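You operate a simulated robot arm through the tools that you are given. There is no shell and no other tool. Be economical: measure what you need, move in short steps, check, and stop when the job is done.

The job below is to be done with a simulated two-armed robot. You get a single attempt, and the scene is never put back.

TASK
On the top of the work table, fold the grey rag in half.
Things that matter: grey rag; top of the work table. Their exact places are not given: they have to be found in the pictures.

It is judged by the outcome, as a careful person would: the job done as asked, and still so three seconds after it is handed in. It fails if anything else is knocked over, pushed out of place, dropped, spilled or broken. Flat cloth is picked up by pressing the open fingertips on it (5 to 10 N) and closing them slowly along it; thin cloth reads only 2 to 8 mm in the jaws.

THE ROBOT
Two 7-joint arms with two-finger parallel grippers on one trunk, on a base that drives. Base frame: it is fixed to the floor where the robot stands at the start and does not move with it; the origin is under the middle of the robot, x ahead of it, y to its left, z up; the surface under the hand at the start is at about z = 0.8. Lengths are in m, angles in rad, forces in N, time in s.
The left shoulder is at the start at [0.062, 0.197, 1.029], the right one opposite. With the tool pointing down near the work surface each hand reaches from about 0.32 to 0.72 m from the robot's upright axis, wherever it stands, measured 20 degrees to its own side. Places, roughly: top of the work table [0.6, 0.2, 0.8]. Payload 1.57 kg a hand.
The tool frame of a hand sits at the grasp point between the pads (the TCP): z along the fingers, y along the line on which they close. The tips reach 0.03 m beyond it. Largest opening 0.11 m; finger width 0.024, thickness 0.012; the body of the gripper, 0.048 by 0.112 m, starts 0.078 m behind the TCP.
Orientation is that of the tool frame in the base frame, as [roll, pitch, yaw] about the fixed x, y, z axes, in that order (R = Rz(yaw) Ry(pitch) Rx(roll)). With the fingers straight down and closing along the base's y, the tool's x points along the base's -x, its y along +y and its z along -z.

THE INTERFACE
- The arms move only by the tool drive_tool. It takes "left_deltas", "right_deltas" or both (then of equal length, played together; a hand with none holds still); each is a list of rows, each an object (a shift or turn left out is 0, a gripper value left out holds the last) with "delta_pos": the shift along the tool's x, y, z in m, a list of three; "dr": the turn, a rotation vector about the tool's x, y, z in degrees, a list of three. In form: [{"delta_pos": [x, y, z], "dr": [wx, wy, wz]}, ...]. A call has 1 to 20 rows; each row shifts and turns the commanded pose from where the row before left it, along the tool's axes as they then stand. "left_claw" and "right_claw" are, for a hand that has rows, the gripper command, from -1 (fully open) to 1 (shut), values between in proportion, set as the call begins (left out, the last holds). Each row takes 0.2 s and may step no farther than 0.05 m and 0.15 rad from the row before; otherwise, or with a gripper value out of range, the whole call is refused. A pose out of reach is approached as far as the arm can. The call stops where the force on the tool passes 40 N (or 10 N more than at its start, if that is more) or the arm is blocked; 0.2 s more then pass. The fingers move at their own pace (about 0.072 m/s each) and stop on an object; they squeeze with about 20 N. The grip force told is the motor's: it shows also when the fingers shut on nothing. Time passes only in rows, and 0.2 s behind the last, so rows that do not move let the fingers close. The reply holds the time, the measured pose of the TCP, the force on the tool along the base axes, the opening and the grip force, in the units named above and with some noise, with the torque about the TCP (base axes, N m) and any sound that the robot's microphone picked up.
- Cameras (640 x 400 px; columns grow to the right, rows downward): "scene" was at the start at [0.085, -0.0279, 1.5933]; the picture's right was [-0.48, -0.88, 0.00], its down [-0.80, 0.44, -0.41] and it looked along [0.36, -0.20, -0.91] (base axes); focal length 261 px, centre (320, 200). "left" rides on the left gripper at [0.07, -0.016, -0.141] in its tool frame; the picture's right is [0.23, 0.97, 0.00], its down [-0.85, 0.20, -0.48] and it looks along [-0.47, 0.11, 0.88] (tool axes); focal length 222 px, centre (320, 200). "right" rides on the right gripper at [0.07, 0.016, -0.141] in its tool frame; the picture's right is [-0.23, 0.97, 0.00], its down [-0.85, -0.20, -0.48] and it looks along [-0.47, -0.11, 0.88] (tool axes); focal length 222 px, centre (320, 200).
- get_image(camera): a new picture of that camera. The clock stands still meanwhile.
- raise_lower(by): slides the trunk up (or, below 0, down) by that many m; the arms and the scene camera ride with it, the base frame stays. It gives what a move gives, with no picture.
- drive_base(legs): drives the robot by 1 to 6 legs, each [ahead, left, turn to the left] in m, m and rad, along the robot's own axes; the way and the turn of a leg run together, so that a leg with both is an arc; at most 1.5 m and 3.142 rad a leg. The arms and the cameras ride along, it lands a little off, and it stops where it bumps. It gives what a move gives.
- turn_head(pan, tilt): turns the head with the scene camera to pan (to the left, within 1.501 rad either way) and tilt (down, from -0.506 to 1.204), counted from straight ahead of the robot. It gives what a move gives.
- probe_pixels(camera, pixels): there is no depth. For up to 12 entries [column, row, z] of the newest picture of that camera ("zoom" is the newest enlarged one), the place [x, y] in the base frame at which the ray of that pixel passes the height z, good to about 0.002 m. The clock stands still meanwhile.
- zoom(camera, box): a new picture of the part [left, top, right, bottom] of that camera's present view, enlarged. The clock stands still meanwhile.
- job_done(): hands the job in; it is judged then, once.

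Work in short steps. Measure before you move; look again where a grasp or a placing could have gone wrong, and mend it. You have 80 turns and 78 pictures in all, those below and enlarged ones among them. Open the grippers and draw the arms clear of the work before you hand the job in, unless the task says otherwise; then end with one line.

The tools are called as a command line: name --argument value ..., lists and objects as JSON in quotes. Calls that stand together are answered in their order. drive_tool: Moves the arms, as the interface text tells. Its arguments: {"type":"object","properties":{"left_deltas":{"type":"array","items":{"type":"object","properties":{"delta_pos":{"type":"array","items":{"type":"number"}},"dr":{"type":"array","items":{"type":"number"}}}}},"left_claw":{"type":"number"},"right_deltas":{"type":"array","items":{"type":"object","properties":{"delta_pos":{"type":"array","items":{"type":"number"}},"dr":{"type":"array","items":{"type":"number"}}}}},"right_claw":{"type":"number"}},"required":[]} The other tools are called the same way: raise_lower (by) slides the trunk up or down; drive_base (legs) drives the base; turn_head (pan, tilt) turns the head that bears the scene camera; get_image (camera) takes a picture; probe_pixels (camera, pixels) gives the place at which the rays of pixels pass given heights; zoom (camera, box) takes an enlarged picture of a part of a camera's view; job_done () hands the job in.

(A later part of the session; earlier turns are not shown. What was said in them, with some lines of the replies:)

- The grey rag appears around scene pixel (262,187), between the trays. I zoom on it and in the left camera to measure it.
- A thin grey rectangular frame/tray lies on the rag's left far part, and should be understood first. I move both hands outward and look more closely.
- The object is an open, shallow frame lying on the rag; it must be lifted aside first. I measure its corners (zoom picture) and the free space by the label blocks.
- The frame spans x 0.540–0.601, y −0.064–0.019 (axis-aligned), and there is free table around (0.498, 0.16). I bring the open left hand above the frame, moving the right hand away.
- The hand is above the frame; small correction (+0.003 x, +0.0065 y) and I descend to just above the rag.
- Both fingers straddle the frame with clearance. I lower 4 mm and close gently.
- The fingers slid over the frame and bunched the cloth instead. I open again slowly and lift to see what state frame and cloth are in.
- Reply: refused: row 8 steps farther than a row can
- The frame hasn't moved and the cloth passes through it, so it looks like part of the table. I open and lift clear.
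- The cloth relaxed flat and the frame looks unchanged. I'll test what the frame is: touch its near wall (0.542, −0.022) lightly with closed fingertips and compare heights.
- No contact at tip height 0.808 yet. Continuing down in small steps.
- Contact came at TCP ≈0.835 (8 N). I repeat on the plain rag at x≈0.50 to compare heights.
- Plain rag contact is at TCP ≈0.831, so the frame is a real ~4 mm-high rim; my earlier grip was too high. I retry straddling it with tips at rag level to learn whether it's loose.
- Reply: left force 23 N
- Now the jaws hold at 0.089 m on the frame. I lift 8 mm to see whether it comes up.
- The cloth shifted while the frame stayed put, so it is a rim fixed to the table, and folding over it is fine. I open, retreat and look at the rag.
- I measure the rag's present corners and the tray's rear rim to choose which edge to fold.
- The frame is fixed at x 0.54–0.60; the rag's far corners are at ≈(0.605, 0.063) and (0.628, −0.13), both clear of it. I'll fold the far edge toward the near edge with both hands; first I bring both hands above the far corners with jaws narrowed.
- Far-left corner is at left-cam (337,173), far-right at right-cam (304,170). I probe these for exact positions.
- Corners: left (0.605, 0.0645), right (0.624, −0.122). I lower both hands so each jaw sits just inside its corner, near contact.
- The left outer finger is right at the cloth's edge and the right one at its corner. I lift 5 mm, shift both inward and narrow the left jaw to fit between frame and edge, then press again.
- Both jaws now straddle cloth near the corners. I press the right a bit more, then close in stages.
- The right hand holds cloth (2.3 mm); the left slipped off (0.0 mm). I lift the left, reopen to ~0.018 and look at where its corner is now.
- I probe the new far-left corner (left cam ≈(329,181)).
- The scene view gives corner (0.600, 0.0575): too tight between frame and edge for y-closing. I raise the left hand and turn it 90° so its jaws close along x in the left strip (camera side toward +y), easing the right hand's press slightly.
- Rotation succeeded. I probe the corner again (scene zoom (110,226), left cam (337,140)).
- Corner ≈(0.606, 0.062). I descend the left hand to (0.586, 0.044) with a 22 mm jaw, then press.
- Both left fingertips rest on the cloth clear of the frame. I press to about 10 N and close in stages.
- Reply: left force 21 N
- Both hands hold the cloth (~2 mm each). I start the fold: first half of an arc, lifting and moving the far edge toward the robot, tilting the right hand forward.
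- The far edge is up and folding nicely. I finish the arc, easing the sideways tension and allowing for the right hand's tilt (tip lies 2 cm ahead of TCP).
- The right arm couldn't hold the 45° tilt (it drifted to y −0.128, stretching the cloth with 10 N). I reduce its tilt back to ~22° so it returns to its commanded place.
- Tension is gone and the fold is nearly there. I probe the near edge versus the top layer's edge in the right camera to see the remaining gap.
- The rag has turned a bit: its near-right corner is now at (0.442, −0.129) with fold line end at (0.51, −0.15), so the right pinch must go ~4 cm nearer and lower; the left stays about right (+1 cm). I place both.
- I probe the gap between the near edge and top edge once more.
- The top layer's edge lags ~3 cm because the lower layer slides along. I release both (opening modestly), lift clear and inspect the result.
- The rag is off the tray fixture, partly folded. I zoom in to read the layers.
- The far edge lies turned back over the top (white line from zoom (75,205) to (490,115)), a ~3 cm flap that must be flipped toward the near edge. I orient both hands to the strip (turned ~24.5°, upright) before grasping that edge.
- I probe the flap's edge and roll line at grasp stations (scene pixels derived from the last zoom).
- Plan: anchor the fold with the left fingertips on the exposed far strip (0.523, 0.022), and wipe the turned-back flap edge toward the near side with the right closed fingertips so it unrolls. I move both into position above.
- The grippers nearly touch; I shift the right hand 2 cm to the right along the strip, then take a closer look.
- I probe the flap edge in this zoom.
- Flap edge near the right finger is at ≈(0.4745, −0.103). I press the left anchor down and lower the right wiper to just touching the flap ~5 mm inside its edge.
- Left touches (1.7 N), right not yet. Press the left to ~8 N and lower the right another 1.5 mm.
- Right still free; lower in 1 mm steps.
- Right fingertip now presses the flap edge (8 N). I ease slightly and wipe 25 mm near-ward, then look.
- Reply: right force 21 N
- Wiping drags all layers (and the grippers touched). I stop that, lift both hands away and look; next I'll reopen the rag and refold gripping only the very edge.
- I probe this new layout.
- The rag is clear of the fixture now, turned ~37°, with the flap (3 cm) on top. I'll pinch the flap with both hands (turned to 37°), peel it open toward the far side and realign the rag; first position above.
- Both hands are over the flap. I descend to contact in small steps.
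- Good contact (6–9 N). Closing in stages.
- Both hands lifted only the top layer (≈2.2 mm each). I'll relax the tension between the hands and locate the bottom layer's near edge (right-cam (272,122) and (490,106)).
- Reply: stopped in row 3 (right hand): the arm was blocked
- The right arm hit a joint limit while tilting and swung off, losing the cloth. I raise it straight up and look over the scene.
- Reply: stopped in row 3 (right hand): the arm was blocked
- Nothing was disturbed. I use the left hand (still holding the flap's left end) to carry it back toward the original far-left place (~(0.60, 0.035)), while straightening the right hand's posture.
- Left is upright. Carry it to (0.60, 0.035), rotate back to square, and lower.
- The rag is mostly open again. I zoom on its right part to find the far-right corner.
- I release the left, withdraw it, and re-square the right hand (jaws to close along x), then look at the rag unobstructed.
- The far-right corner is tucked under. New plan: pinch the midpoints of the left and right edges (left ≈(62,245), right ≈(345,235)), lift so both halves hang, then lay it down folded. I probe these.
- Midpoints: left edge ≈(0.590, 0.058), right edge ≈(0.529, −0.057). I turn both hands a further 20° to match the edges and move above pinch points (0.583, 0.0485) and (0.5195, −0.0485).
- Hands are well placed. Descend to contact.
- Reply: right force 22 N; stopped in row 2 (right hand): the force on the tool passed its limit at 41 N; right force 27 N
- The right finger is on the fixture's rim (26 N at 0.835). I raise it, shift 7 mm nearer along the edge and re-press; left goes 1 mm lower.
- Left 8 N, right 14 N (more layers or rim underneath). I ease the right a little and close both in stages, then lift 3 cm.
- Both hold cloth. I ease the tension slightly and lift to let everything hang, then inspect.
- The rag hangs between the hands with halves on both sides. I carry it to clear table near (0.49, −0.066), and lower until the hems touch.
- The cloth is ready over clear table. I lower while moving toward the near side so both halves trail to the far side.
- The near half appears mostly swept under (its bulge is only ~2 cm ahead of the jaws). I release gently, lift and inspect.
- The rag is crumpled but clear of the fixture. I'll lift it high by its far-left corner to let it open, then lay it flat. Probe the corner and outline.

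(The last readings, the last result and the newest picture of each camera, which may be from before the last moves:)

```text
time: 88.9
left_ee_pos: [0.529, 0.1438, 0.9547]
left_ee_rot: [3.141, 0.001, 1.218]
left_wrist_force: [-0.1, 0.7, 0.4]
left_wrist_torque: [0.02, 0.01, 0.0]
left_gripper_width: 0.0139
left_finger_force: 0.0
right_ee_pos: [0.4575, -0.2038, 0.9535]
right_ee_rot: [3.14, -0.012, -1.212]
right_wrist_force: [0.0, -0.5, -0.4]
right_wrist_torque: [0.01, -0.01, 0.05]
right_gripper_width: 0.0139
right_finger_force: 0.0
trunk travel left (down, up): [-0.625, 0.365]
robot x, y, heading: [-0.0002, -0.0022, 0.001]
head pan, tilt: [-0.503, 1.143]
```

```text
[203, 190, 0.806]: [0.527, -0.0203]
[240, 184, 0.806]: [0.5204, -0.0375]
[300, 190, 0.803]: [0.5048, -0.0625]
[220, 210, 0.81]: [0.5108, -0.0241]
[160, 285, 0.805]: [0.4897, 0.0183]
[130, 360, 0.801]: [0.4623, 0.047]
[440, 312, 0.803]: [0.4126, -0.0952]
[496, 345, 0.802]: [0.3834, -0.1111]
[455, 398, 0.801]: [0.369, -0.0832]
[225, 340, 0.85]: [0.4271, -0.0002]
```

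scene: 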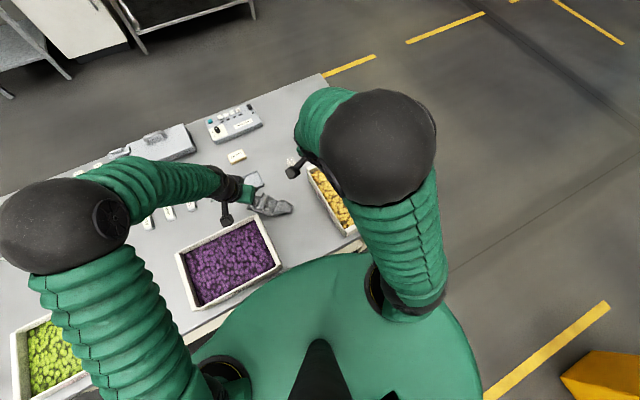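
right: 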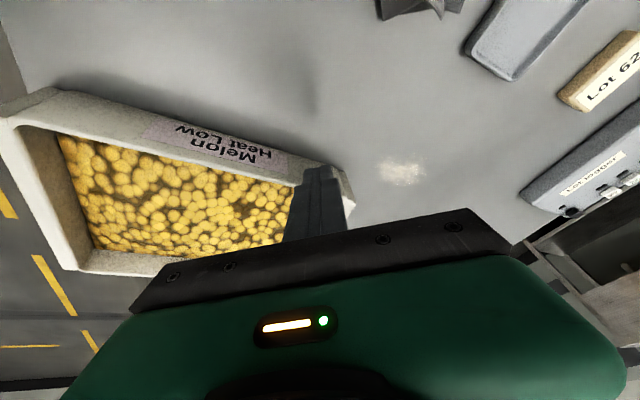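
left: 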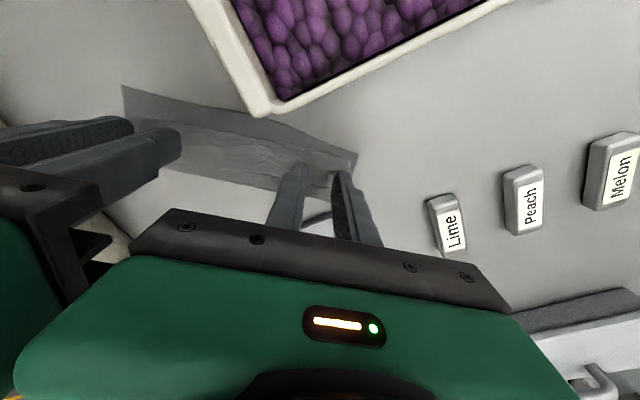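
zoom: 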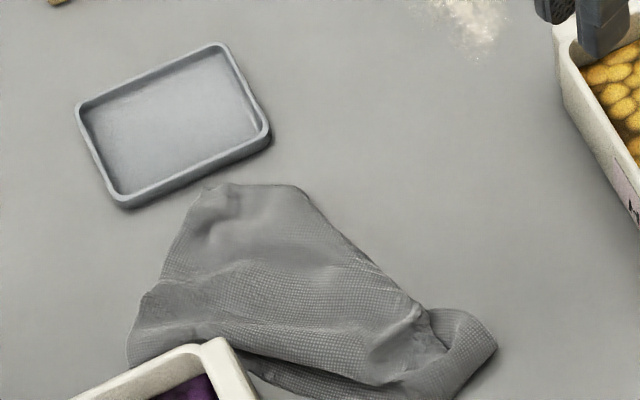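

Pinch the far-left corner at (0.514, −0.026) with the left hand; right hand moves aside.

drive_tool --left_deltas '[{"delta_pos": [-0.0412, 0.0111, 0]}, {"delta_pos": [-0.0412, 0.0111, 0]}, {"delta_pos": [-0.0412, 0.0111, 0]}, {"delta_pos": [-0.0412, 0.0111, 0]}, {"delta_pos": [0, 0, 0.045]}, {"delta_pos": [0, 0, 0.045]}, {"delta_pos": [0, 0, 0.027]}, {}]' --right_deltas '[{"delta_pos": [0.0375, 0, 0]}, {"delta_pos": [0.0375, 0, 0]}, {"delta_pos": [0.0375, 0, 0]}, {"delta_pos": [0.0375, 0, 0]}, {}, {}, {}, {}]' --left_claw 0.6

drive_tool --left_deltas '[{"delta_pos": [0, 0, 0.002]}, {"delta_pos": [0, 0, 0.0015]}, {}]'

drive_tool --left_deltas '[{"delta_pos": [0, 0, 0.0015]}, {}]'

```text
time: 90.7
left_ee_pos: [0.5125, -0.0286, 0.836]
left_ee_rot: [3.14, 0.0, 1.221]
left_wrist_force: [-0.9, -1.2, 0.2]
left_wrist_torque: [-0.01, 0.03, -0.04]
left_gripper_width: 0.0217
left_finger_force: 0.0
right_ee_pos: [0.5085, -0.3483, 0.9573]
right_ee_rot: [-3.141, -0.012, -1.213]
right_wrist_force: [-0.5, -0.2, 0.4]
right_wrist_torque: [-0.02, -0.01, 0.02]
right_gripper_width: 0.014
right_finger_force: 0.0
trunk travel left (down, up): [-0.625, 0.365]
robot x, y, heading: [0.0005, 0.0025, -0.001]
head pan, tilt: [-0.503, 1.143]
```

```text
time: 91.5
left_ee_pos: [0.5109, -0.0276, 0.8328]
left_ee_rot: [3.139, 0.002, 1.222]
left_wrist_force: [0.1, 0.5, 0.2]
left_wrist_torque: [-0.04, -0.01, 0.01]
left_gripper_width: 0.0221
left_finger_force: 0.1
right_ee_pos: [0.5094, -0.3485, 0.9572]
right_ee_rot: [-3.141, -0.011, -1.214]
right_wrist_force: [-0.1, 0.5, -0.5]
right_wrist_torque: [0.04, -0.01, -0.02]
right_gripper_width: 0.0138
right_finger_force: 0.1
trunk travel left (down, up): [-0.625, 0.365]
robot x, y, heading: [0.0032, -0.001, -0.003]
head pan, tilt: [-0.503, 1.143]
```

```text
time: 92.1
left_ee_pos: [0.5115, -0.0274, 0.833]
left_ee_rot: [3.141, 0.002, 1.222]
left_wrist_force: [-0.8, -0.3, 0.4]
left_wrist_torque: [0.01, -0.02, 0.0]
left_gripper_width: 0.022
left_finger_force: 0.1
right_ee_pos: [0.5084, -0.3477, 0.957]
right_ee_rot: [-3.141, -0.011, -1.213]
right_wrist_force: [-0.9, 0.5, 0.5]
right_wrist_torque: [0.04, -0.03, 0.01]
right_gripper_width: 0.014
right_finger_force: 0.1
trunk travel left (down, up): [-0.625, 0.365]
robot x, y, heading: [-0.0039, -0.0014, 0.0]
head pan, tilt: [-0.503, 1.143]
```

Not yet pressing; two more small steps then stage the closing.

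drive_tool --left_deltas '[{"delta_pos": [0, 0, 0.0015]}, {"delta_pos": [0, 0, 0.0007]}, {}]'

drive_tool --left_deltas '[{}]' --left_claw 0.73

drive_tool --left_deltas '[{}]' --left_claw 0.87

drive_tool --left_deltas '[{}, {}]' --left_claw 1

```text
time: 92.9
left_ee_pos: [0.5113, -0.0287, 0.8308]
left_ee_rot: [3.139, 0.001, 1.223]
left_wrist_force: [1.0, -0.8, 13.2]
left_wrist_torque: [0.01, -0.05, -0.05]
left_gripper_width: 0.0218
left_finger_force: 0.0
right_ee_pos: [0.5077, -0.3472, 0.9571]
right_ee_rot: [-3.141, -0.013, -1.213]
right_wrist_force: [0.0, 0.4, -0.1]
right_wrist_torque: [-0.01, -0.02, -0.02]
right_gripper_width: 0.0137
right_finger_force: 0.1
trunk travel left (down, up): [-0.625, 0.365]
robot x, y, heading: [0.0011, 0.0014, -0.0]
head pan, tilt: [-0.503, 1.143]
```

```text
time: 93.3
left_ee_pos: [0.5115, -0.0276, 0.8298]
left_ee_rot: [3.137, 0.002, 1.222]
left_wrist_force: [-0.5, 0.6, 16.7]
left_wrist_torque: [0.01, -0.01, -0.01]
left_gripper_width: 0.0135
left_finger_force: 0.0
right_ee_pos: [0.5081, -0.3472, 0.9584]
right_ee_rot: [-3.141, -0.012, -1.213]
right_wrist_force: [0.3, 1.1, 0.4]
right_wrist_torque: [0.01, 0.0, 0.0]
right_gripper_width: 0.0137
right_finger_force: 0.1
trunk travel left (down, up): [-0.625, 0.365]
robot x, y, heading: [-0.0046, 0.0008, -0.003]
head pan, tilt: [-0.503, 1.143]
```

```text
time: 93.7
left_ee_pos: [0.5113, -0.0283, 0.8313]
left_ee_rot: [3.138, 0.001, 1.222]
left_wrist_force: [1.8, -0.8, 17.8]
left_wrist_torque: [-0.04, -0.05, -0.03]
left_gripper_width: 0.0078
left_finger_force: 3.0
right_ee_pos: [0.5071, -0.3471, 0.958]
right_ee_rot: [-3.14, -0.012, -1.213]
right_wrist_force: [-0.6, -0.7, -0.2]
right_wrist_torque: [0.0, -0.02, 0.0]
right_gripper_width: 0.0137
right_finger_force: 0.0
trunk travel left (down, up): [-0.625, 0.365]
robot x, y, heading: [0.0005, -0.0008, 0.0]
head pan, tilt: [-0.503, 1.143]
```

```text
time: 94.3
left_ee_pos: [0.5114, -0.0288, 0.83]
left_ee_rot: [3.137, 0.0, 1.221]
left_wrist_force: [1.6, 0.4, 20.6]
left_wrist_torque: [-0.04, -0.05, -0.02]
left_gripper_width: 0.0025
left_finger_force: 20.2
right_ee_pos: [0.5072, -0.3477, 0.9582]
right_ee_rot: [-3.139, -0.013, -1.212]
right_wrist_force: [-0.6, -0.3, 0.5]
right_wrist_torque: [0.02, 0.01, 0.0]
right_gripper_width: 0.0136
right_finger_force: 0.0
trunk travel left (down, up): [-0.625, 0.365]
robot x, y, heading: [0.0023, 0.0022, 0.005]
head pan, tilt: [-0.503, 1.143]
```

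The left holds the corner (2.5 mm). I lift high, move over to (0.47, −0.13) and let it hang.

drive_tool --left_deltas '[{"delta_pos": [0, 0, -0.04]}, {"delta_pos": [0, 0, -0.04]}, {"delta_pos": [0, 0, -0.042]}, {"delta_pos": [0, 0, -0.042]}, {"delta_pos": [0, 0, -0.042]}, {"delta_pos": [0, 0, -0.042]}, {"delta_pos": [-0.036, -0.0013, 0]}, {"delta_pos": [-0.036, -0.0013, 0]}, {"delta_pos": [-0.036, -0.0013, 0]}, {}, {}, {}, {}]'

get_image --camera "right"

```text
time: 97.1
left_ee_pos: [0.4711, -0.1299, 1.0809]
left_ee_rot: [3.141, -0.001, 1.222]
left_wrist_force: [0.8, 0.8, -0.1]
left_wrist_torque: [-0.04, -0.01, -0.02]
left_gripper_width: 0.0028
left_finger_force: 20.2
right_ee_pos: [0.5086, -0.3475, 0.9567]
right_ee_rot: [3.141, -0.011, -1.214]
right_wrist_force: [0.4, 0.7, 0.1]
right_wrist_torque: [0.0, 0.0, 0.0]
right_gripper_width: 0.0141
right_finger_force: 0.0
trunk travel left (down, up): [-0.625, 0.365]
robot x, y, heading: [-0.0013, -0.0, -0.002]
head pan, tilt: [-0.503, 1.143]
```

```text
4 pictures are left
```

right: 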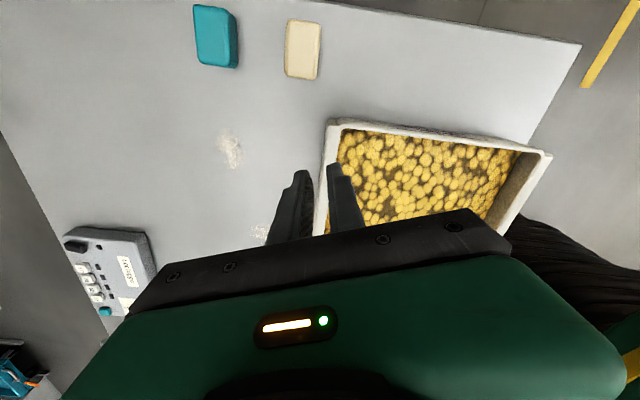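

The rag hangs freely. I lay it down with an arc toward the far-left, ending at (0.61, 0.05), then release and withdraw.

drive_tool --left_deltas '[{"delta_pos": [0.0283, 0.0091, 0.0021]}, {"delta_pos": [0.0278, 0.0089, 0.0062]}, {"delta_pos": [0.0269, 0.0086, 0.0103]}, {"delta_pos": [0.0255, 0.0082, 0.0142]}, {"delta_pos": [0.0236, 0.0076, 0.0178]}, {"delta_pos": [0.0213, 0.0068, 0.0211]}, {"delta_pos": [0.0187, 0.006, 0.0241]}, {"delta_pos": [0.0158, 0.005, 0.0267]}, {"delta_pos": [0.0126, 0.004, 0.0287]}, {"delta_pos": [0.0091, 0.0029, 0.0304]}, {"delta_pos": [0.0055, 0.0018, 0.0314]}, {"delta_pos": [0.0019, 0.0006, 0.026]}, {}, {}]'

drive_tool --left_deltas '[{}, {}, {"delta_pos": [0, 0, -0.02]}, {"delta_pos": [0, 0, -0.04]}, {"delta_pos": [0.03, 0, -0.03]}, {"delta_pos": [0.045, 0, 0]}, {"delta_pos": [0.045, 0, 0]}, {}]' --left_claw 0.6

zoom --camera "scene" --box '[208, 140, 320, 210]'

```text
time: 100.1
left_ee_pos: [0.612, 0.0514, 0.8396]
left_ee_rot: [3.14, 0.002, 1.221]
left_wrist_force: [0.2, -0.5, 0.4]
left_wrist_torque: [0.01, -0.02, -0.02]
left_gripper_width: 0.0025
left_finger_force: 19.7
right_ee_pos: [0.5085, -0.3482, 0.9575]
right_ee_rot: [-3.141, -0.01, -1.214]
right_wrist_force: [-0.1, 0.0, -0.5]
right_wrist_torque: [-0.02, 0.01, 0.01]
right_gripper_width: 0.0136
right_finger_force: 0.1
trunk travel left (down, up): [-0.625, 0.365]
robot x, y, heading: [0.0012, 0.0012, 0.001]
head pan, tilt: [-0.503, 1.143]
```

```text
time: 101.9
left_ee_pos: [0.6521, 0.1608, 0.9269]
left_ee_rot: [3.14, 0.003, 1.22]
left_wrist_force: [0.0, 0.7, -0.6]
left_wrist_torque: [0.01, -0.02, -0.02]
left_gripper_width: 0.022
left_finger_force: 0.0
right_ee_pos: [0.5082, -0.3479, 0.9571]
right_ee_rot: [-3.142, -0.013, -1.215]
right_wrist_force: [0.1, 0.7, -0.8]
right_wrist_torque: [0.0, 0.01, -0.01]
right_gripper_width: 0.0136
right_finger_force: 0.2
trunk travel left (down, up): [-0.625, 0.365]
robot x, y, heading: [0.002, 0.0021, 0.004]
head pan, tilt: [-0.503, 1.143]
```

```text
5.71 times, centred on (264, 175) of scene
```

zoom: 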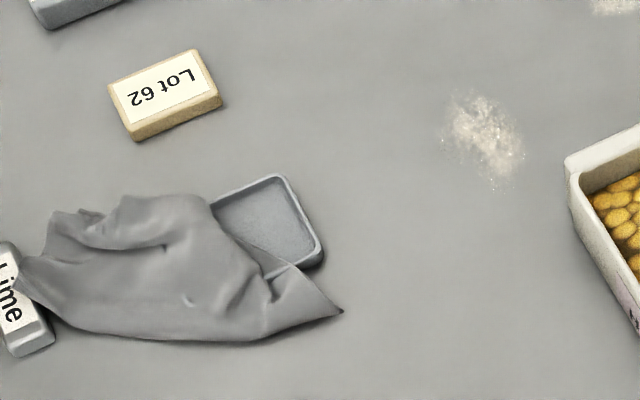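

Corner-hang left it skewed. Better plan: pinch the near edge at two places, hang it as a curtain (untucking everything), lay the lower half toward far, then bring the top half back — no hem flip. I probe the near edge.

probe_pixels --camera "zoom" --pixels '[[20, 268, 0.82], [60, 320, 0.802], [85, 328, 0.802], [100, 331, 0.802], [130, 338, 0.802], [200, 344, 0.801], [265, 338, 0.802], [300, 328, 0.802], [320, 320, 0.802], [340, 312, 0.802], [55, 335, 0.81], [35, 245, 0.82]]'

```text
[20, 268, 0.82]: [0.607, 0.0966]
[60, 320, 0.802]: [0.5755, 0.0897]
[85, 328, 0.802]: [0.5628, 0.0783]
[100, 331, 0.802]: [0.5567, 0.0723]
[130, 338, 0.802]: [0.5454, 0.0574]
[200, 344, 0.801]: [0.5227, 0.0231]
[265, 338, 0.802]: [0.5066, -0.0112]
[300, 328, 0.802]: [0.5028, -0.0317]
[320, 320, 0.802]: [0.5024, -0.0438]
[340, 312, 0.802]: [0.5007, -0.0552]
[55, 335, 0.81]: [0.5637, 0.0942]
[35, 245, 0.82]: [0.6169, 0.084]
```

Near edge is fully exposed, from (0.607, 0.097) to (0.501, −0.055). I bring the left hand to (0.5657, 0.0673) and the right to (0.514, −0.042), jaws across the edge, and lower near contact.

drive_tool --left_deltas '[{"delta_pos": [-0.0392, -0.0163, 0]}, {"delta_pos": [-0.0392, -0.0163, 0]}, {"delta_pos": [-0.0391, -0.0164, 0]}, {}, {}, {}, {}, {"delta_pos": [0, 0, 0.04]}, {"delta_pos": [0, 0, 0.04]}, {}, {}]' --right_deltas '[{"delta_pos": [-0.0407, -0.016, 0]}, {"delta_pos": [-0.0407, -0.016, 0]}, {"delta_pos": [-0.0407, -0.016, 0]}, {"delta_pos": [-0.0407, -0.016, 0]}, {"delta_pos": [-0.0406, -0.016, 0]}, {"delta_pos": [-0.0406, -0.016, 0]}, {"delta_pos": [-0.0406, -0.0159, 0]}, {"delta_pos": [0, 0, 0.04]}, {"delta_pos": [0, 0, 0.04]}, {"delta_pos": [0, 0, 0.03]}, {}]' --left_claw 0.62 --right_claw 0.62

drive_tool --left_deltas '[{"delta_pos": [0, 0, 0.009]}, {"delta_pos": [0, 0, 0.004]}, {}]' --right_deltas '[{"delta_pos": [0, 0, 0.008]}, {"delta_pos": [0, 0, 0.005]}, {}]'

drive_tool --left_deltas '[{"delta_pos": [0, 0, 0.001]}, {}]' --right_deltas '[{"delta_pos": [0, 0, 0.001]}, {}]'

```text
time: 104.3
left_ee_pos: [0.5683, 0.0711, 0.8523]
left_ee_rot: [3.14, 0.003, 1.222]
left_wrist_force: [-0.2, -0.3, -0.8]
left_wrist_torque: [-0.02, 0.0, -0.03]
left_gripper_width: 0.0212
left_finger_force: 0.1
right_ee_pos: [0.5151, -0.041, 0.8449]
right_ee_rot: [3.141, -0.012, -1.213]
right_wrist_force: [-1.2, -0.3, -0.4]
right_wrist_torque: [0.0, -0.04, -0.01]
right_gripper_width: 0.0207
right_finger_force: 0.1
trunk travel left (down, up): [-0.625, 0.365]
robot x, y, heading: [0.0031, 0.0028, 0.002]
head pan, tilt: [-0.503, 1.143]
```

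```text
time: 105.1
left_ee_pos: [0.566, 0.0702, 0.8397]
left_ee_rot: [3.137, 0.003, 1.222]
left_wrist_force: [0.3, 0.0, 0.5]
left_wrist_torque: [0.01, 0.0, -0.01]
left_gripper_width: 0.0209
left_finger_force: 0.0
right_ee_pos: [0.5148, -0.0416, 0.8345]
right_ee_rot: [-3.136, -0.012, -1.214]
right_wrist_force: [-0.2, -2.1, 25.3]
right_wrist_torque: [-0.06, -0.59, -0.03]
right_gripper_width: 0.0204
right_finger_force: 0.1
trunk travel left (down, up): [-0.625, 0.365]
robot x, y, heading: [-0.0023, -0.0008, -0.002]
head pan, tilt: [-0.503, 1.143]
```

```text
time: 105.7
left_ee_pos: [0.5654, 0.0716, 0.8382]
left_ee_rot: [3.14, 0.002, 1.221]
left_wrist_force: [0.5, -0.2, 0.3]
left_wrist_torque: [0.01, -0.01, 0.0]
left_gripper_width: 0.0208
left_finger_force: 0.1
right_ee_pos: [0.516, -0.0388, 0.834]
right_ee_rot: [-3.134, -0.013, -1.213]
right_wrist_force: [-5.3, -2.1, 24.1]
right_wrist_torque: [-0.04, -0.33, 0.01]
right_gripper_width: 0.0156
right_finger_force: 0.0
trunk travel left (down, up): [-0.625, 0.365]
robot x, y, heading: [-0.0014, -0.0004, 0.002]
head pan, tilt: [-0.503, 1.143]
stopped in row 2 (right hand): the force on the tool passed its limit at 41 N (the readings are from after the stop); the commanded pose is now the measured one
```

The right far finger caught the fixture rim again; I raise, shift it 9 mm nearer, and press both in small steps.

drive_tool --left_deltas '[{}, {}, {"delta_pos": [0, 0, 0.003]}, {"delta_pos": [0, 0, 0.002]}, {}]' --right_deltas '[{"delta_pos": [0, 0, -0.006]}, {"delta_pos": [0.001, 0.009, 0]}, {"delta_pos": [0, 0, 0.005]}, {"delta_pos": [0, 0, 0.002]}, {}]' --right_claw 0.64

drive_tool --left_deltas '[{"delta_pos": [0, 0, 0.0015]}, {}]' --right_deltas '[{"delta_pos": [0, 0, 0.001]}, {}]'

drive_tool --left_deltas '[{"delta_pos": [0, 0, 0.001]}, {}]' --right_deltas '[{"delta_pos": [0, 0, 0.0005]}, {}]'

```text
time: 106.9
left_ee_pos: [0.5654, 0.0723, 0.8329]
left_ee_rot: [3.14, 0.003, 1.221]
left_wrist_force: [0.3, -0.3, 0.5]
left_wrist_torque: [0.02, -0.01, 0.01]
left_gripper_width: 0.0208
left_finger_force: 0.0
right_ee_pos: [0.5083, -0.0427, 0.8313]
right_ee_rot: [-3.134, -0.014, -1.213]
right_wrist_force: [0.9, -0.3, 18.9]
right_wrist_torque: [0.11, -0.1, -0.03]
right_gripper_width: 0.0196
right_finger_force: 0.0
trunk travel left (down, up): [-0.625, 0.365]
robot x, y, heading: [0.0012, -0.0001, -0.002]
head pan, tilt: [-0.503, 1.143]
```

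```text
time: 107.5
left_ee_pos: [0.5665, 0.071, 0.832]
left_ee_rot: [3.138, 0.001, 1.222]
left_wrist_force: [0.5, -0.5, 2.4]
left_wrist_torque: [-0.02, -0.08, 0.0]
left_gripper_width: 0.0211
left_finger_force: 0.3
right_ee_pos: [0.5062, -0.0439, 0.8322]
right_ee_rot: [-3.131, -0.015, -1.212]
right_wrist_force: [4.9, -2.5, 33.3]
right_wrist_torque: [0.12, -0.24, 0.0]
right_gripper_width: 0.0196
right_finger_force: 0.1
trunk travel left (down, up): [-0.625, 0.365]
robot x, y, heading: [-0.0006, 0.003, -0.005]
head pan, tilt: [-0.503, 1.143]
```

```text
time: 108.1
left_ee_pos: [0.5653, 0.0724, 0.8309]
left_ee_rot: [3.136, 0.002, 1.221]
left_wrist_force: [0.6, 0.7, 7.9]
left_wrist_torque: [-0.06, -0.15, -0.01]
left_gripper_width: 0.0213
left_finger_force: 0.0
right_ee_pos: [0.507, -0.0437, 0.8322]
right_ee_rot: [-3.132, -0.014, -1.213]
right_wrist_force: [6.3, -1.0, 38.0]
right_wrist_torque: [0.21, -0.32, -0.01]
right_gripper_width: 0.0201
right_finger_force: 0.3
trunk travel left (down, up): [-0.625, 0.365]
robot x, y, heading: [-0.0034, -0.0009, 0.004]
head pan, tilt: [-0.503, 1.143]
```

Left 8 N; right pressed too hard, so I ease it 2.2 mm, then close both in stages and check.

drive_tool --left_deltas '[{}, {}]' --right_deltas '[{"delta_pos": [0, 0, -0.0022]}, {}]'

drive_tool --left_deltas '[{}]' --right_deltas '[{}]' --left_claw 0.74 --right_claw 0.74

drive_tool --left_deltas '[{}]' --right_deltas '[{}]' --left_claw 0.87 --right_claw 0.87

drive_tool --left_deltas '[{}, {}]' --right_deltas '[{}, {}]' --left_claw 1 --right_claw 1

drive_tool --left_deltas '[{"delta_pos": [0, 0, -0.01]}, {"delta_pos": [0, 0, -0.02]}, {"delta_pos": [0, 0, -0.03]}, {"delta_pos": [0, 0, -0.04]}, {"delta_pos": [0, 0, -0.04]}, {"delta_pos": [0, 0, -0.04]}, {}]' --right_deltas '[{"delta_pos": [0, 0, -0.01]}, {"delta_pos": [0, 0, -0.02]}, {"delta_pos": [0, 0, -0.03]}, {"delta_pos": [0, 0, -0.04]}, {"delta_pos": [0, 0, -0.04]}, {"delta_pos": [0, 0, -0.04]}, {}]'

zoom --camera "scene" --box '[200, 130, 328, 210]'

```text
time: 108.7
left_ee_pos: [0.5644, 0.0714, 0.833]
left_ee_rot: [3.137, 0.002, 1.221]
left_wrist_force: [-0.2, 0.8, 20.0]
left_wrist_torque: [-0.09, -0.31, -0.01]
left_gripper_width: 0.0202
left_finger_force: 0.0
right_ee_pos: [0.5051, -0.0434, 0.833]
right_ee_rot: [-3.137, -0.015, -1.214]
right_wrist_force: [3.6, 0.6, 16.4]
right_wrist_torque: [0.16, -0.19, -0.01]
right_gripper_width: 0.0208
right_finger_force: 0.6
trunk travel left (down, up): [-0.625, 0.365]
robot x, y, heading: [-0.0008, -0.0026, 0.0]
head pan, tilt: [-0.503, 1.143]
```

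```text
time: 109.1
left_ee_pos: [0.5655, 0.0716, 0.8312]
left_ee_rot: [3.137, 0.001, 1.221]
left_wrist_force: [-0.8, -0.4, 23.3]
left_wrist_torque: [-0.12, -0.34, -0.02]
left_gripper_width: 0.0142
left_finger_force: 0.1
right_ee_pos: [0.5046, -0.0435, 0.8315]
right_ee_rot: [-3.138, -0.015, -1.213]
right_wrist_force: [-0.9, 0.3, 11.5]
right_wrist_torque: [0.12, -0.01, 0.02]
right_gripper_width: 0.0137
right_finger_force: 0.1
trunk travel left (down, up): [-0.625, 0.365]
robot x, y, heading: [-0.0008, 0.0023, 0.004]
head pan, tilt: [-0.503, 1.143]
```

```text
time: 109.5
left_ee_pos: [0.5652, 0.072, 0.8315]
left_ee_rot: [3.135, 0.001, 1.221]
left_wrist_force: [3.0, -1.3, 25.3]
left_wrist_torque: [-0.13, -0.33, 0.02]
left_gripper_width: 0.0079
left_finger_force: 2.9
right_ee_pos: [0.5055, -0.0444, 0.833]
right_ee_rot: [-3.137, -0.013, -1.213]
right_wrist_force: [1.6, 0.6, 6.2]
right_wrist_torque: [0.05, -0.08, -0.05]
right_gripper_width: 0.0083
right_finger_force: 3.6
trunk travel left (down, up): [-0.625, 0.365]
robot x, y, heading: [-0.0007, 0.0014, 0.005]
head pan, tilt: [-0.503, 1.143]
```

```text
time: 110.1
left_ee_pos: [0.5654, 0.0719, 0.8321]
left_ee_rot: [3.138, 0.0, 1.222]
left_wrist_force: [1.7, -1.1, 31.4]
left_wrist_torque: [-0.12, -0.27, -0.02]
left_gripper_width: 0.0021
left_finger_force: 19.9
right_ee_pos: [0.5064, -0.0434, 0.8328]
right_ee_rot: [-3.137, -0.012, -1.215]
right_wrist_force: [0.9, 0.9, 3.7]
right_wrist_torque: [0.07, -0.01, -0.01]
right_gripper_width: 0.0027
right_finger_force: 20.0
trunk travel left (down, up): [-0.625, 0.365]
robot x, y, heading: [0.0017, 0.0008, 0.005]
head pan, tilt: [-0.503, 1.143]
```

```text
time: 111.7
left_ee_pos: [0.5671, 0.0695, 1.0106]
left_ee_rot: [3.141, 0.001, 1.222]
left_wrist_force: [0.1, 0.1, -0.4]
left_wrist_torque: [0.02, 0.0, 0.0]
left_gripper_width: 0.0019
left_finger_force: 19.6
right_ee_pos: [0.5078, -0.0424, 1.0099]
right_ee_rot: [-3.141, -0.012, -1.213]
right_wrist_force: [-0.7, 0.1, 0.0]
right_wrist_torque: [0.0, 0.02, 0.01]
right_gripper_width: 0.0025
right_finger_force: 20.0
trunk travel left (down, up): [-0.625, 0.365]
robot x, y, heading: [-0.002, 0.0021, 0.0]
head pan, tilt: [-0.503, 1.143]
```

```text
5.00 times, centred on (264, 170) of scene
```

zoom: 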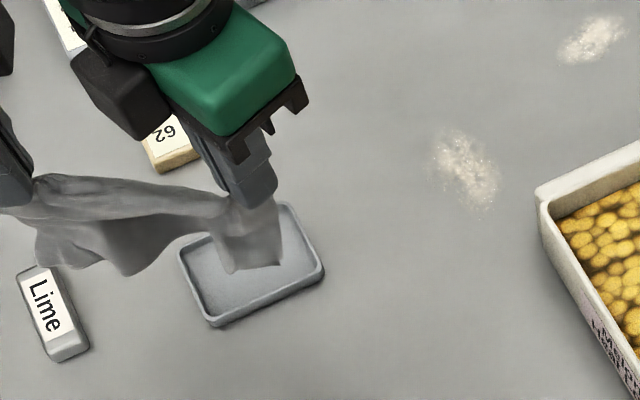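

Both hands hold the near edge and the rag hangs like a curtain. I carry it over clear table, touch the hem down, lay the lower half toward far, then bring the held edge back over it.

drive_tool --left_deltas '[{"delta_pos": [-0.0233, -0.0196, 0]}, {"delta_pos": [-0.0233, -0.0196, 0]}, {"delta_pos": [-0.0233, -0.0196, 0]}, {"delta_pos": [-0.0232, -0.0195, 0]}, {}, {"delta_pos": [0, 0, 0.018]}, {"delta_pos": [0, 0, 0.018]}, {"delta_pos": [0, 0, 0.018]}, {}]' --right_deltas '[{"delta_pos": [0.005, 0.03, 0]}, {"delta_pos": [0.005, 0.03, 0]}, {"delta_pos": [0.005, 0.03, 0]}, {"delta_pos": [0.005, 0.03, 0]}, {}, {"delta_pos": [0, 0, 0.018]}, {"delta_pos": [0, 0, 0.018]}, {"delta_pos": [0, 0, 0.018]}, {}]'

drive_tool --left_deltas '[{"delta_pos": [-0.0014, 0.0099, 0.0071]}, {"delta_pos": [-0.0014, 0.0099, 0.0071]}, {"delta_pos": [-0.0014, 0.0099, 0.0071]}, {"delta_pos": [-0.0014, 0.0099, 0.0071]}, {"delta_pos": [-0.0014, 0.0099, 0.0071]}, {"delta_pos": [-0.0014, 0.0099, 0.0071]}, {"delta_pos": [-0.0014, 0.0099, 0.0071]}, {"delta_pos": [-0.0014, 0.0099, 0.0071]}, {"delta_pos": [-0.0014, 0.0099, 0.0071]}, {}]' --right_deltas '[{"delta_pos": [0.0075, -0.0066, 0.0071]}, {"delta_pos": [0.0075, -0.0066, 0.0071]}, {"delta_pos": [0.0075, -0.0066, 0.0071]}, {"delta_pos": [0.0075, -0.0066, 0.0071]}, {"delta_pos": [0.0075, -0.0066, 0.0071]}, {"delta_pos": [0.0075, -0.0066, 0.0071]}, {"delta_pos": [0.0075, -0.0066, 0.0071]}, {"delta_pos": [0.0075, -0.0066, 0.0071]}, {"delta_pos": [0.0075, -0.0066, 0.0071]}, {}]'

drive_tool --left_deltas '[{"delta_pos": [0.0013, -0.0093, 0]}, {"delta_pos": [0.0013, -0.0093, 0.003]}, {"delta_pos": [0.0013, -0.0093, 0.005]}, {"delta_pos": [0.0013, -0.0093, 0.007]}, {"delta_pos": [0.0013, -0.0093, 0.008]}, {"delta_pos": [0.0013, -0.0093, 0.009]}, {"delta_pos": [0.0013, -0.0093, 0.01]}, {"delta_pos": [0.0013, -0.0093, 0.009]}, {}]' --right_deltas '[{"delta_pos": [-0.007, 0.0062, 0]}, {"delta_pos": [-0.007, 0.0062, 0.003]}, {"delta_pos": [-0.007, 0.0062, 0.005]}, {"delta_pos": [-0.007, 0.0062, 0.007]}, {"delta_pos": [-0.007, 0.0062, 0.008]}, {"delta_pos": [-0.007, 0.0062, 0.009]}, {"delta_pos": [-0.007, 0.0062, 0.01]}, {"delta_pos": [-0.007, 0.0062, 0.009]}, {}]'

```text
time: 113.7
left_ee_pos: [0.4608, 0.0097, 0.9551]
left_ee_rot: [3.14, 0.002, 1.22]
left_wrist_force: [0.4, -0.5, -0.2]
left_wrist_torque: [0.02, 0.03, 0.01]
left_gripper_width: 0.0022
left_finger_force: 20.3
right_ee_pos: [0.4003, -0.1049, 0.9581]
right_ee_rot: [-3.139, -0.012, -1.213]
right_wrist_force: [0.2, 0.4, 0.8]
right_wrist_torque: [-0.02, -0.03, -0.01]
right_gripper_width: 0.0027
right_finger_force: 19.8
trunk travel left (down, up): [-0.625, 0.365]
robot x, y, heading: [-0.0016, -0.0023, -0.001]
head pan, tilt: [-0.503, 1.143]
```

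```text
time: 115.9
left_ee_pos: [0.5407, -0.0317, 0.8922]
left_ee_rot: [3.139, 0.002, 1.222]
left_wrist_force: [-0.6, 1.1, 0.5]
left_wrist_torque: [0.01, 0.02, 0.01]
left_gripper_width: 0.0022
left_finger_force: 20.1
right_ee_pos: [0.4801, -0.1471, 0.8947]
right_ee_rot: [-3.136, -0.013, -1.213]
right_wrist_force: [0.3, 0.3, 1.2]
right_wrist_torque: [0.0, -0.04, 0.01]
right_gripper_width: 0.0026
right_finger_force: 20.0
trunk travel left (down, up): [-0.625, 0.365]
robot x, y, heading: [0.0023, 0.0008, 0.0]
head pan, tilt: [-0.503, 1.143]
```

```text
time: 117.9
left_ee_pos: [0.4741, 0.0053, 0.8403]
left_ee_rot: [3.139, 0.002, 1.222]
left_wrist_force: [0.5, -0.8, 0.0]
left_wrist_torque: [-0.01, -0.02, 0.01]
left_gripper_width: 0.0019
left_finger_force: 20.4
right_ee_pos: [0.4167, -0.1121, 0.8417]
right_ee_rot: [-3.137, -0.013, -1.214]
right_wrist_force: [1.4, 1.4, -0.1]
right_wrist_torque: [-0.02, -0.05, 0.0]
right_gripper_width: 0.0027
right_finger_force: 20.5
trunk travel left (down, up): [-0.625, 0.365]
robot x, y, heading: [0.0009, 0.0009, 0.002]
head pan, tilt: [-0.503, 1.143]
```

All moves went as planned. I lower slightly, release with a small opening, lift clear and look.

drive_tool --left_deltas '[{"delta_pos": [0, 0, 0.004]}, {}]' --right_deltas '[{"delta_pos": [0, 0, 0.004]}, {}]'

drive_tool --left_deltas '[{}, {}, {"delta_pos": [0, 0, -0.01]}, {"delta_pos": [0, 0, -0.03]}, {"delta_pos": [0, 0, -0.045]}, {"delta_pos": [0, 0, -0.03]}, {"delta_pos": [0.045, 0, 0]}, {"delta_pos": [0.045, 0, 0]}, {"delta_pos": [0.045, 0, 0]}]' --right_deltas '[{}, {}, {"delta_pos": [0, 0, -0.01]}, {"delta_pos": [0, 0, -0.03]}, {"delta_pos": [0, 0, -0.045]}, {"delta_pos": [0, 0, -0.03]}, {"delta_pos": [0.045, 0, 0]}, {"delta_pos": [0.045, 0, 0]}, {"delta_pos": [0.045, 0, 0]}]' --left_claw 0.78 --right_claw 0.78

zoom --camera "scene" --box '[216, 160, 328, 230]'

```text
time: 118.5
left_ee_pos: [0.4738, 0.0052, 0.8348]
left_ee_rot: [3.141, 0.002, 1.223]
left_wrist_force: [0.1, -0.6, 0.8]
left_wrist_torque: [-0.01, -0.03, -0.02]
left_gripper_width: 0.0019
left_finger_force: 19.4
right_ee_pos: [0.4166, -0.1122, 0.8375]
right_ee_rot: [-3.137, -0.013, -1.213]
right_wrist_force: [-0.5, 0.1, 1.4]
right_wrist_torque: [-0.01, -0.04, 0.02]
right_gripper_width: 0.0028
right_finger_force: 20.7
trunk travel left (down, up): [-0.625, 0.365]
robot x, y, heading: [-0.0008, -0.0, 0.004]
head pan, tilt: [-0.503, 1.143]
```

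```text
time: 120.5
left_ee_pos: [0.5207, 0.126, 0.9492]
left_ee_rot: [-3.142, 0.002, 1.223]
left_wrist_force: [0.2, 0.2, 0.2]
left_wrist_torque: [0.01, 0.0, -0.01]
left_gripper_width: 0.0122
left_finger_force: 0.1
right_ee_pos: [0.4631, -0.2391, 0.9533]
right_ee_rot: [-3.137, -0.013, -1.211]
right_wrist_force: [0.4, 0.0, 0.2]
right_wrist_torque: [0.0, 0.0, 0.0]
right_gripper_width: 0.0122
right_finger_force: 0.1
trunk travel left (down, up): [-0.625, 0.365]
robot x, y, heading: [-0.003, 0.0012, 0.004]
head pan, tilt: [-0.503, 1.143]
```

```text
5.71 times, centred on (272, 195) of scene
```

zoom: 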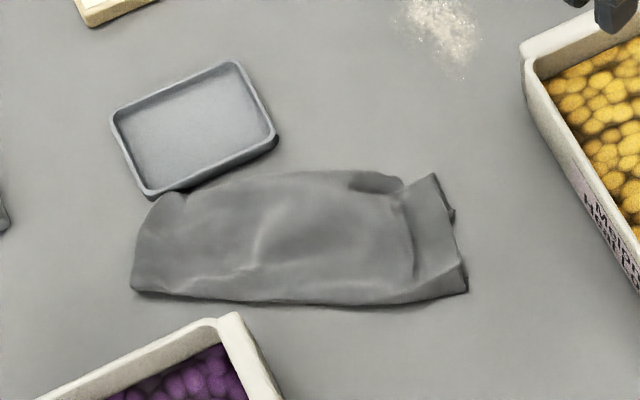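

The rag is now folded in half neatly, clear of the fixture, with nothing displaced. I open the grippers fully, draw the arms further off and take a last look.

drive_tool --left_deltas '[{"delta_pos": [0.04, 0, -0.02]}, {"delta_pos": [0.04, 0, -0.02]}, {}, {}]' --right_deltas '[{"delta_pos": [0.04, 0, -0.02]}, {"delta_pos": [0.04, 0, -0.02]}, {}, {}]' --left_claw -1 --right_claw -1

get_image --camera "scene"

```text
time: 121.5
left_ee_pos: [0.547, 0.2017, 0.9891]
left_ee_rot: [3.14, 0.003, 1.221]
left_wrist_force: [0.6, -0.1, 0.9]
left_wrist_torque: [0.02, -0.01, -0.03]
left_gripper_width: 0.11
left_finger_force: 0.0
right_ee_pos: [0.4908, -0.3124, 0.995]
right_ee_rot: [-3.138, -0.012, -1.212]
right_wrist_force: [-0.6, 0.2, 0.6]
right_wrist_torque: [-0.03, 0.0, -0.02]
right_gripper_width: 0.1099
right_finger_force: 0.0
trunk travel left (down, up): [-0.625, 0.365]
robot x, y, heading: [0.0028, 0.003, 0.001]
head pan, tilt: [-0.503, 1.143]
```

```text
0 pictures are left
5 turns are left
```

scene: 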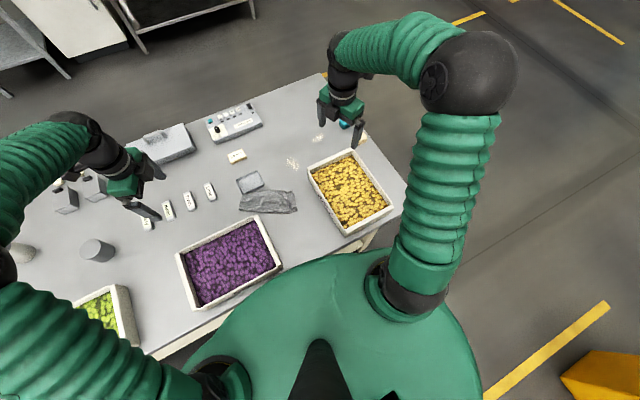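

The rag lies folded, everything else is in its place, and both hands are open and clear; I hand the job in.

job_done

```text
The job is handed in.
```

The grey rag is folded in half on the work table, slightly puffed and with a short uneven tail at its right end. It lies just in front of where it started, beside the small raised tray, and nothing else on the table was moved.
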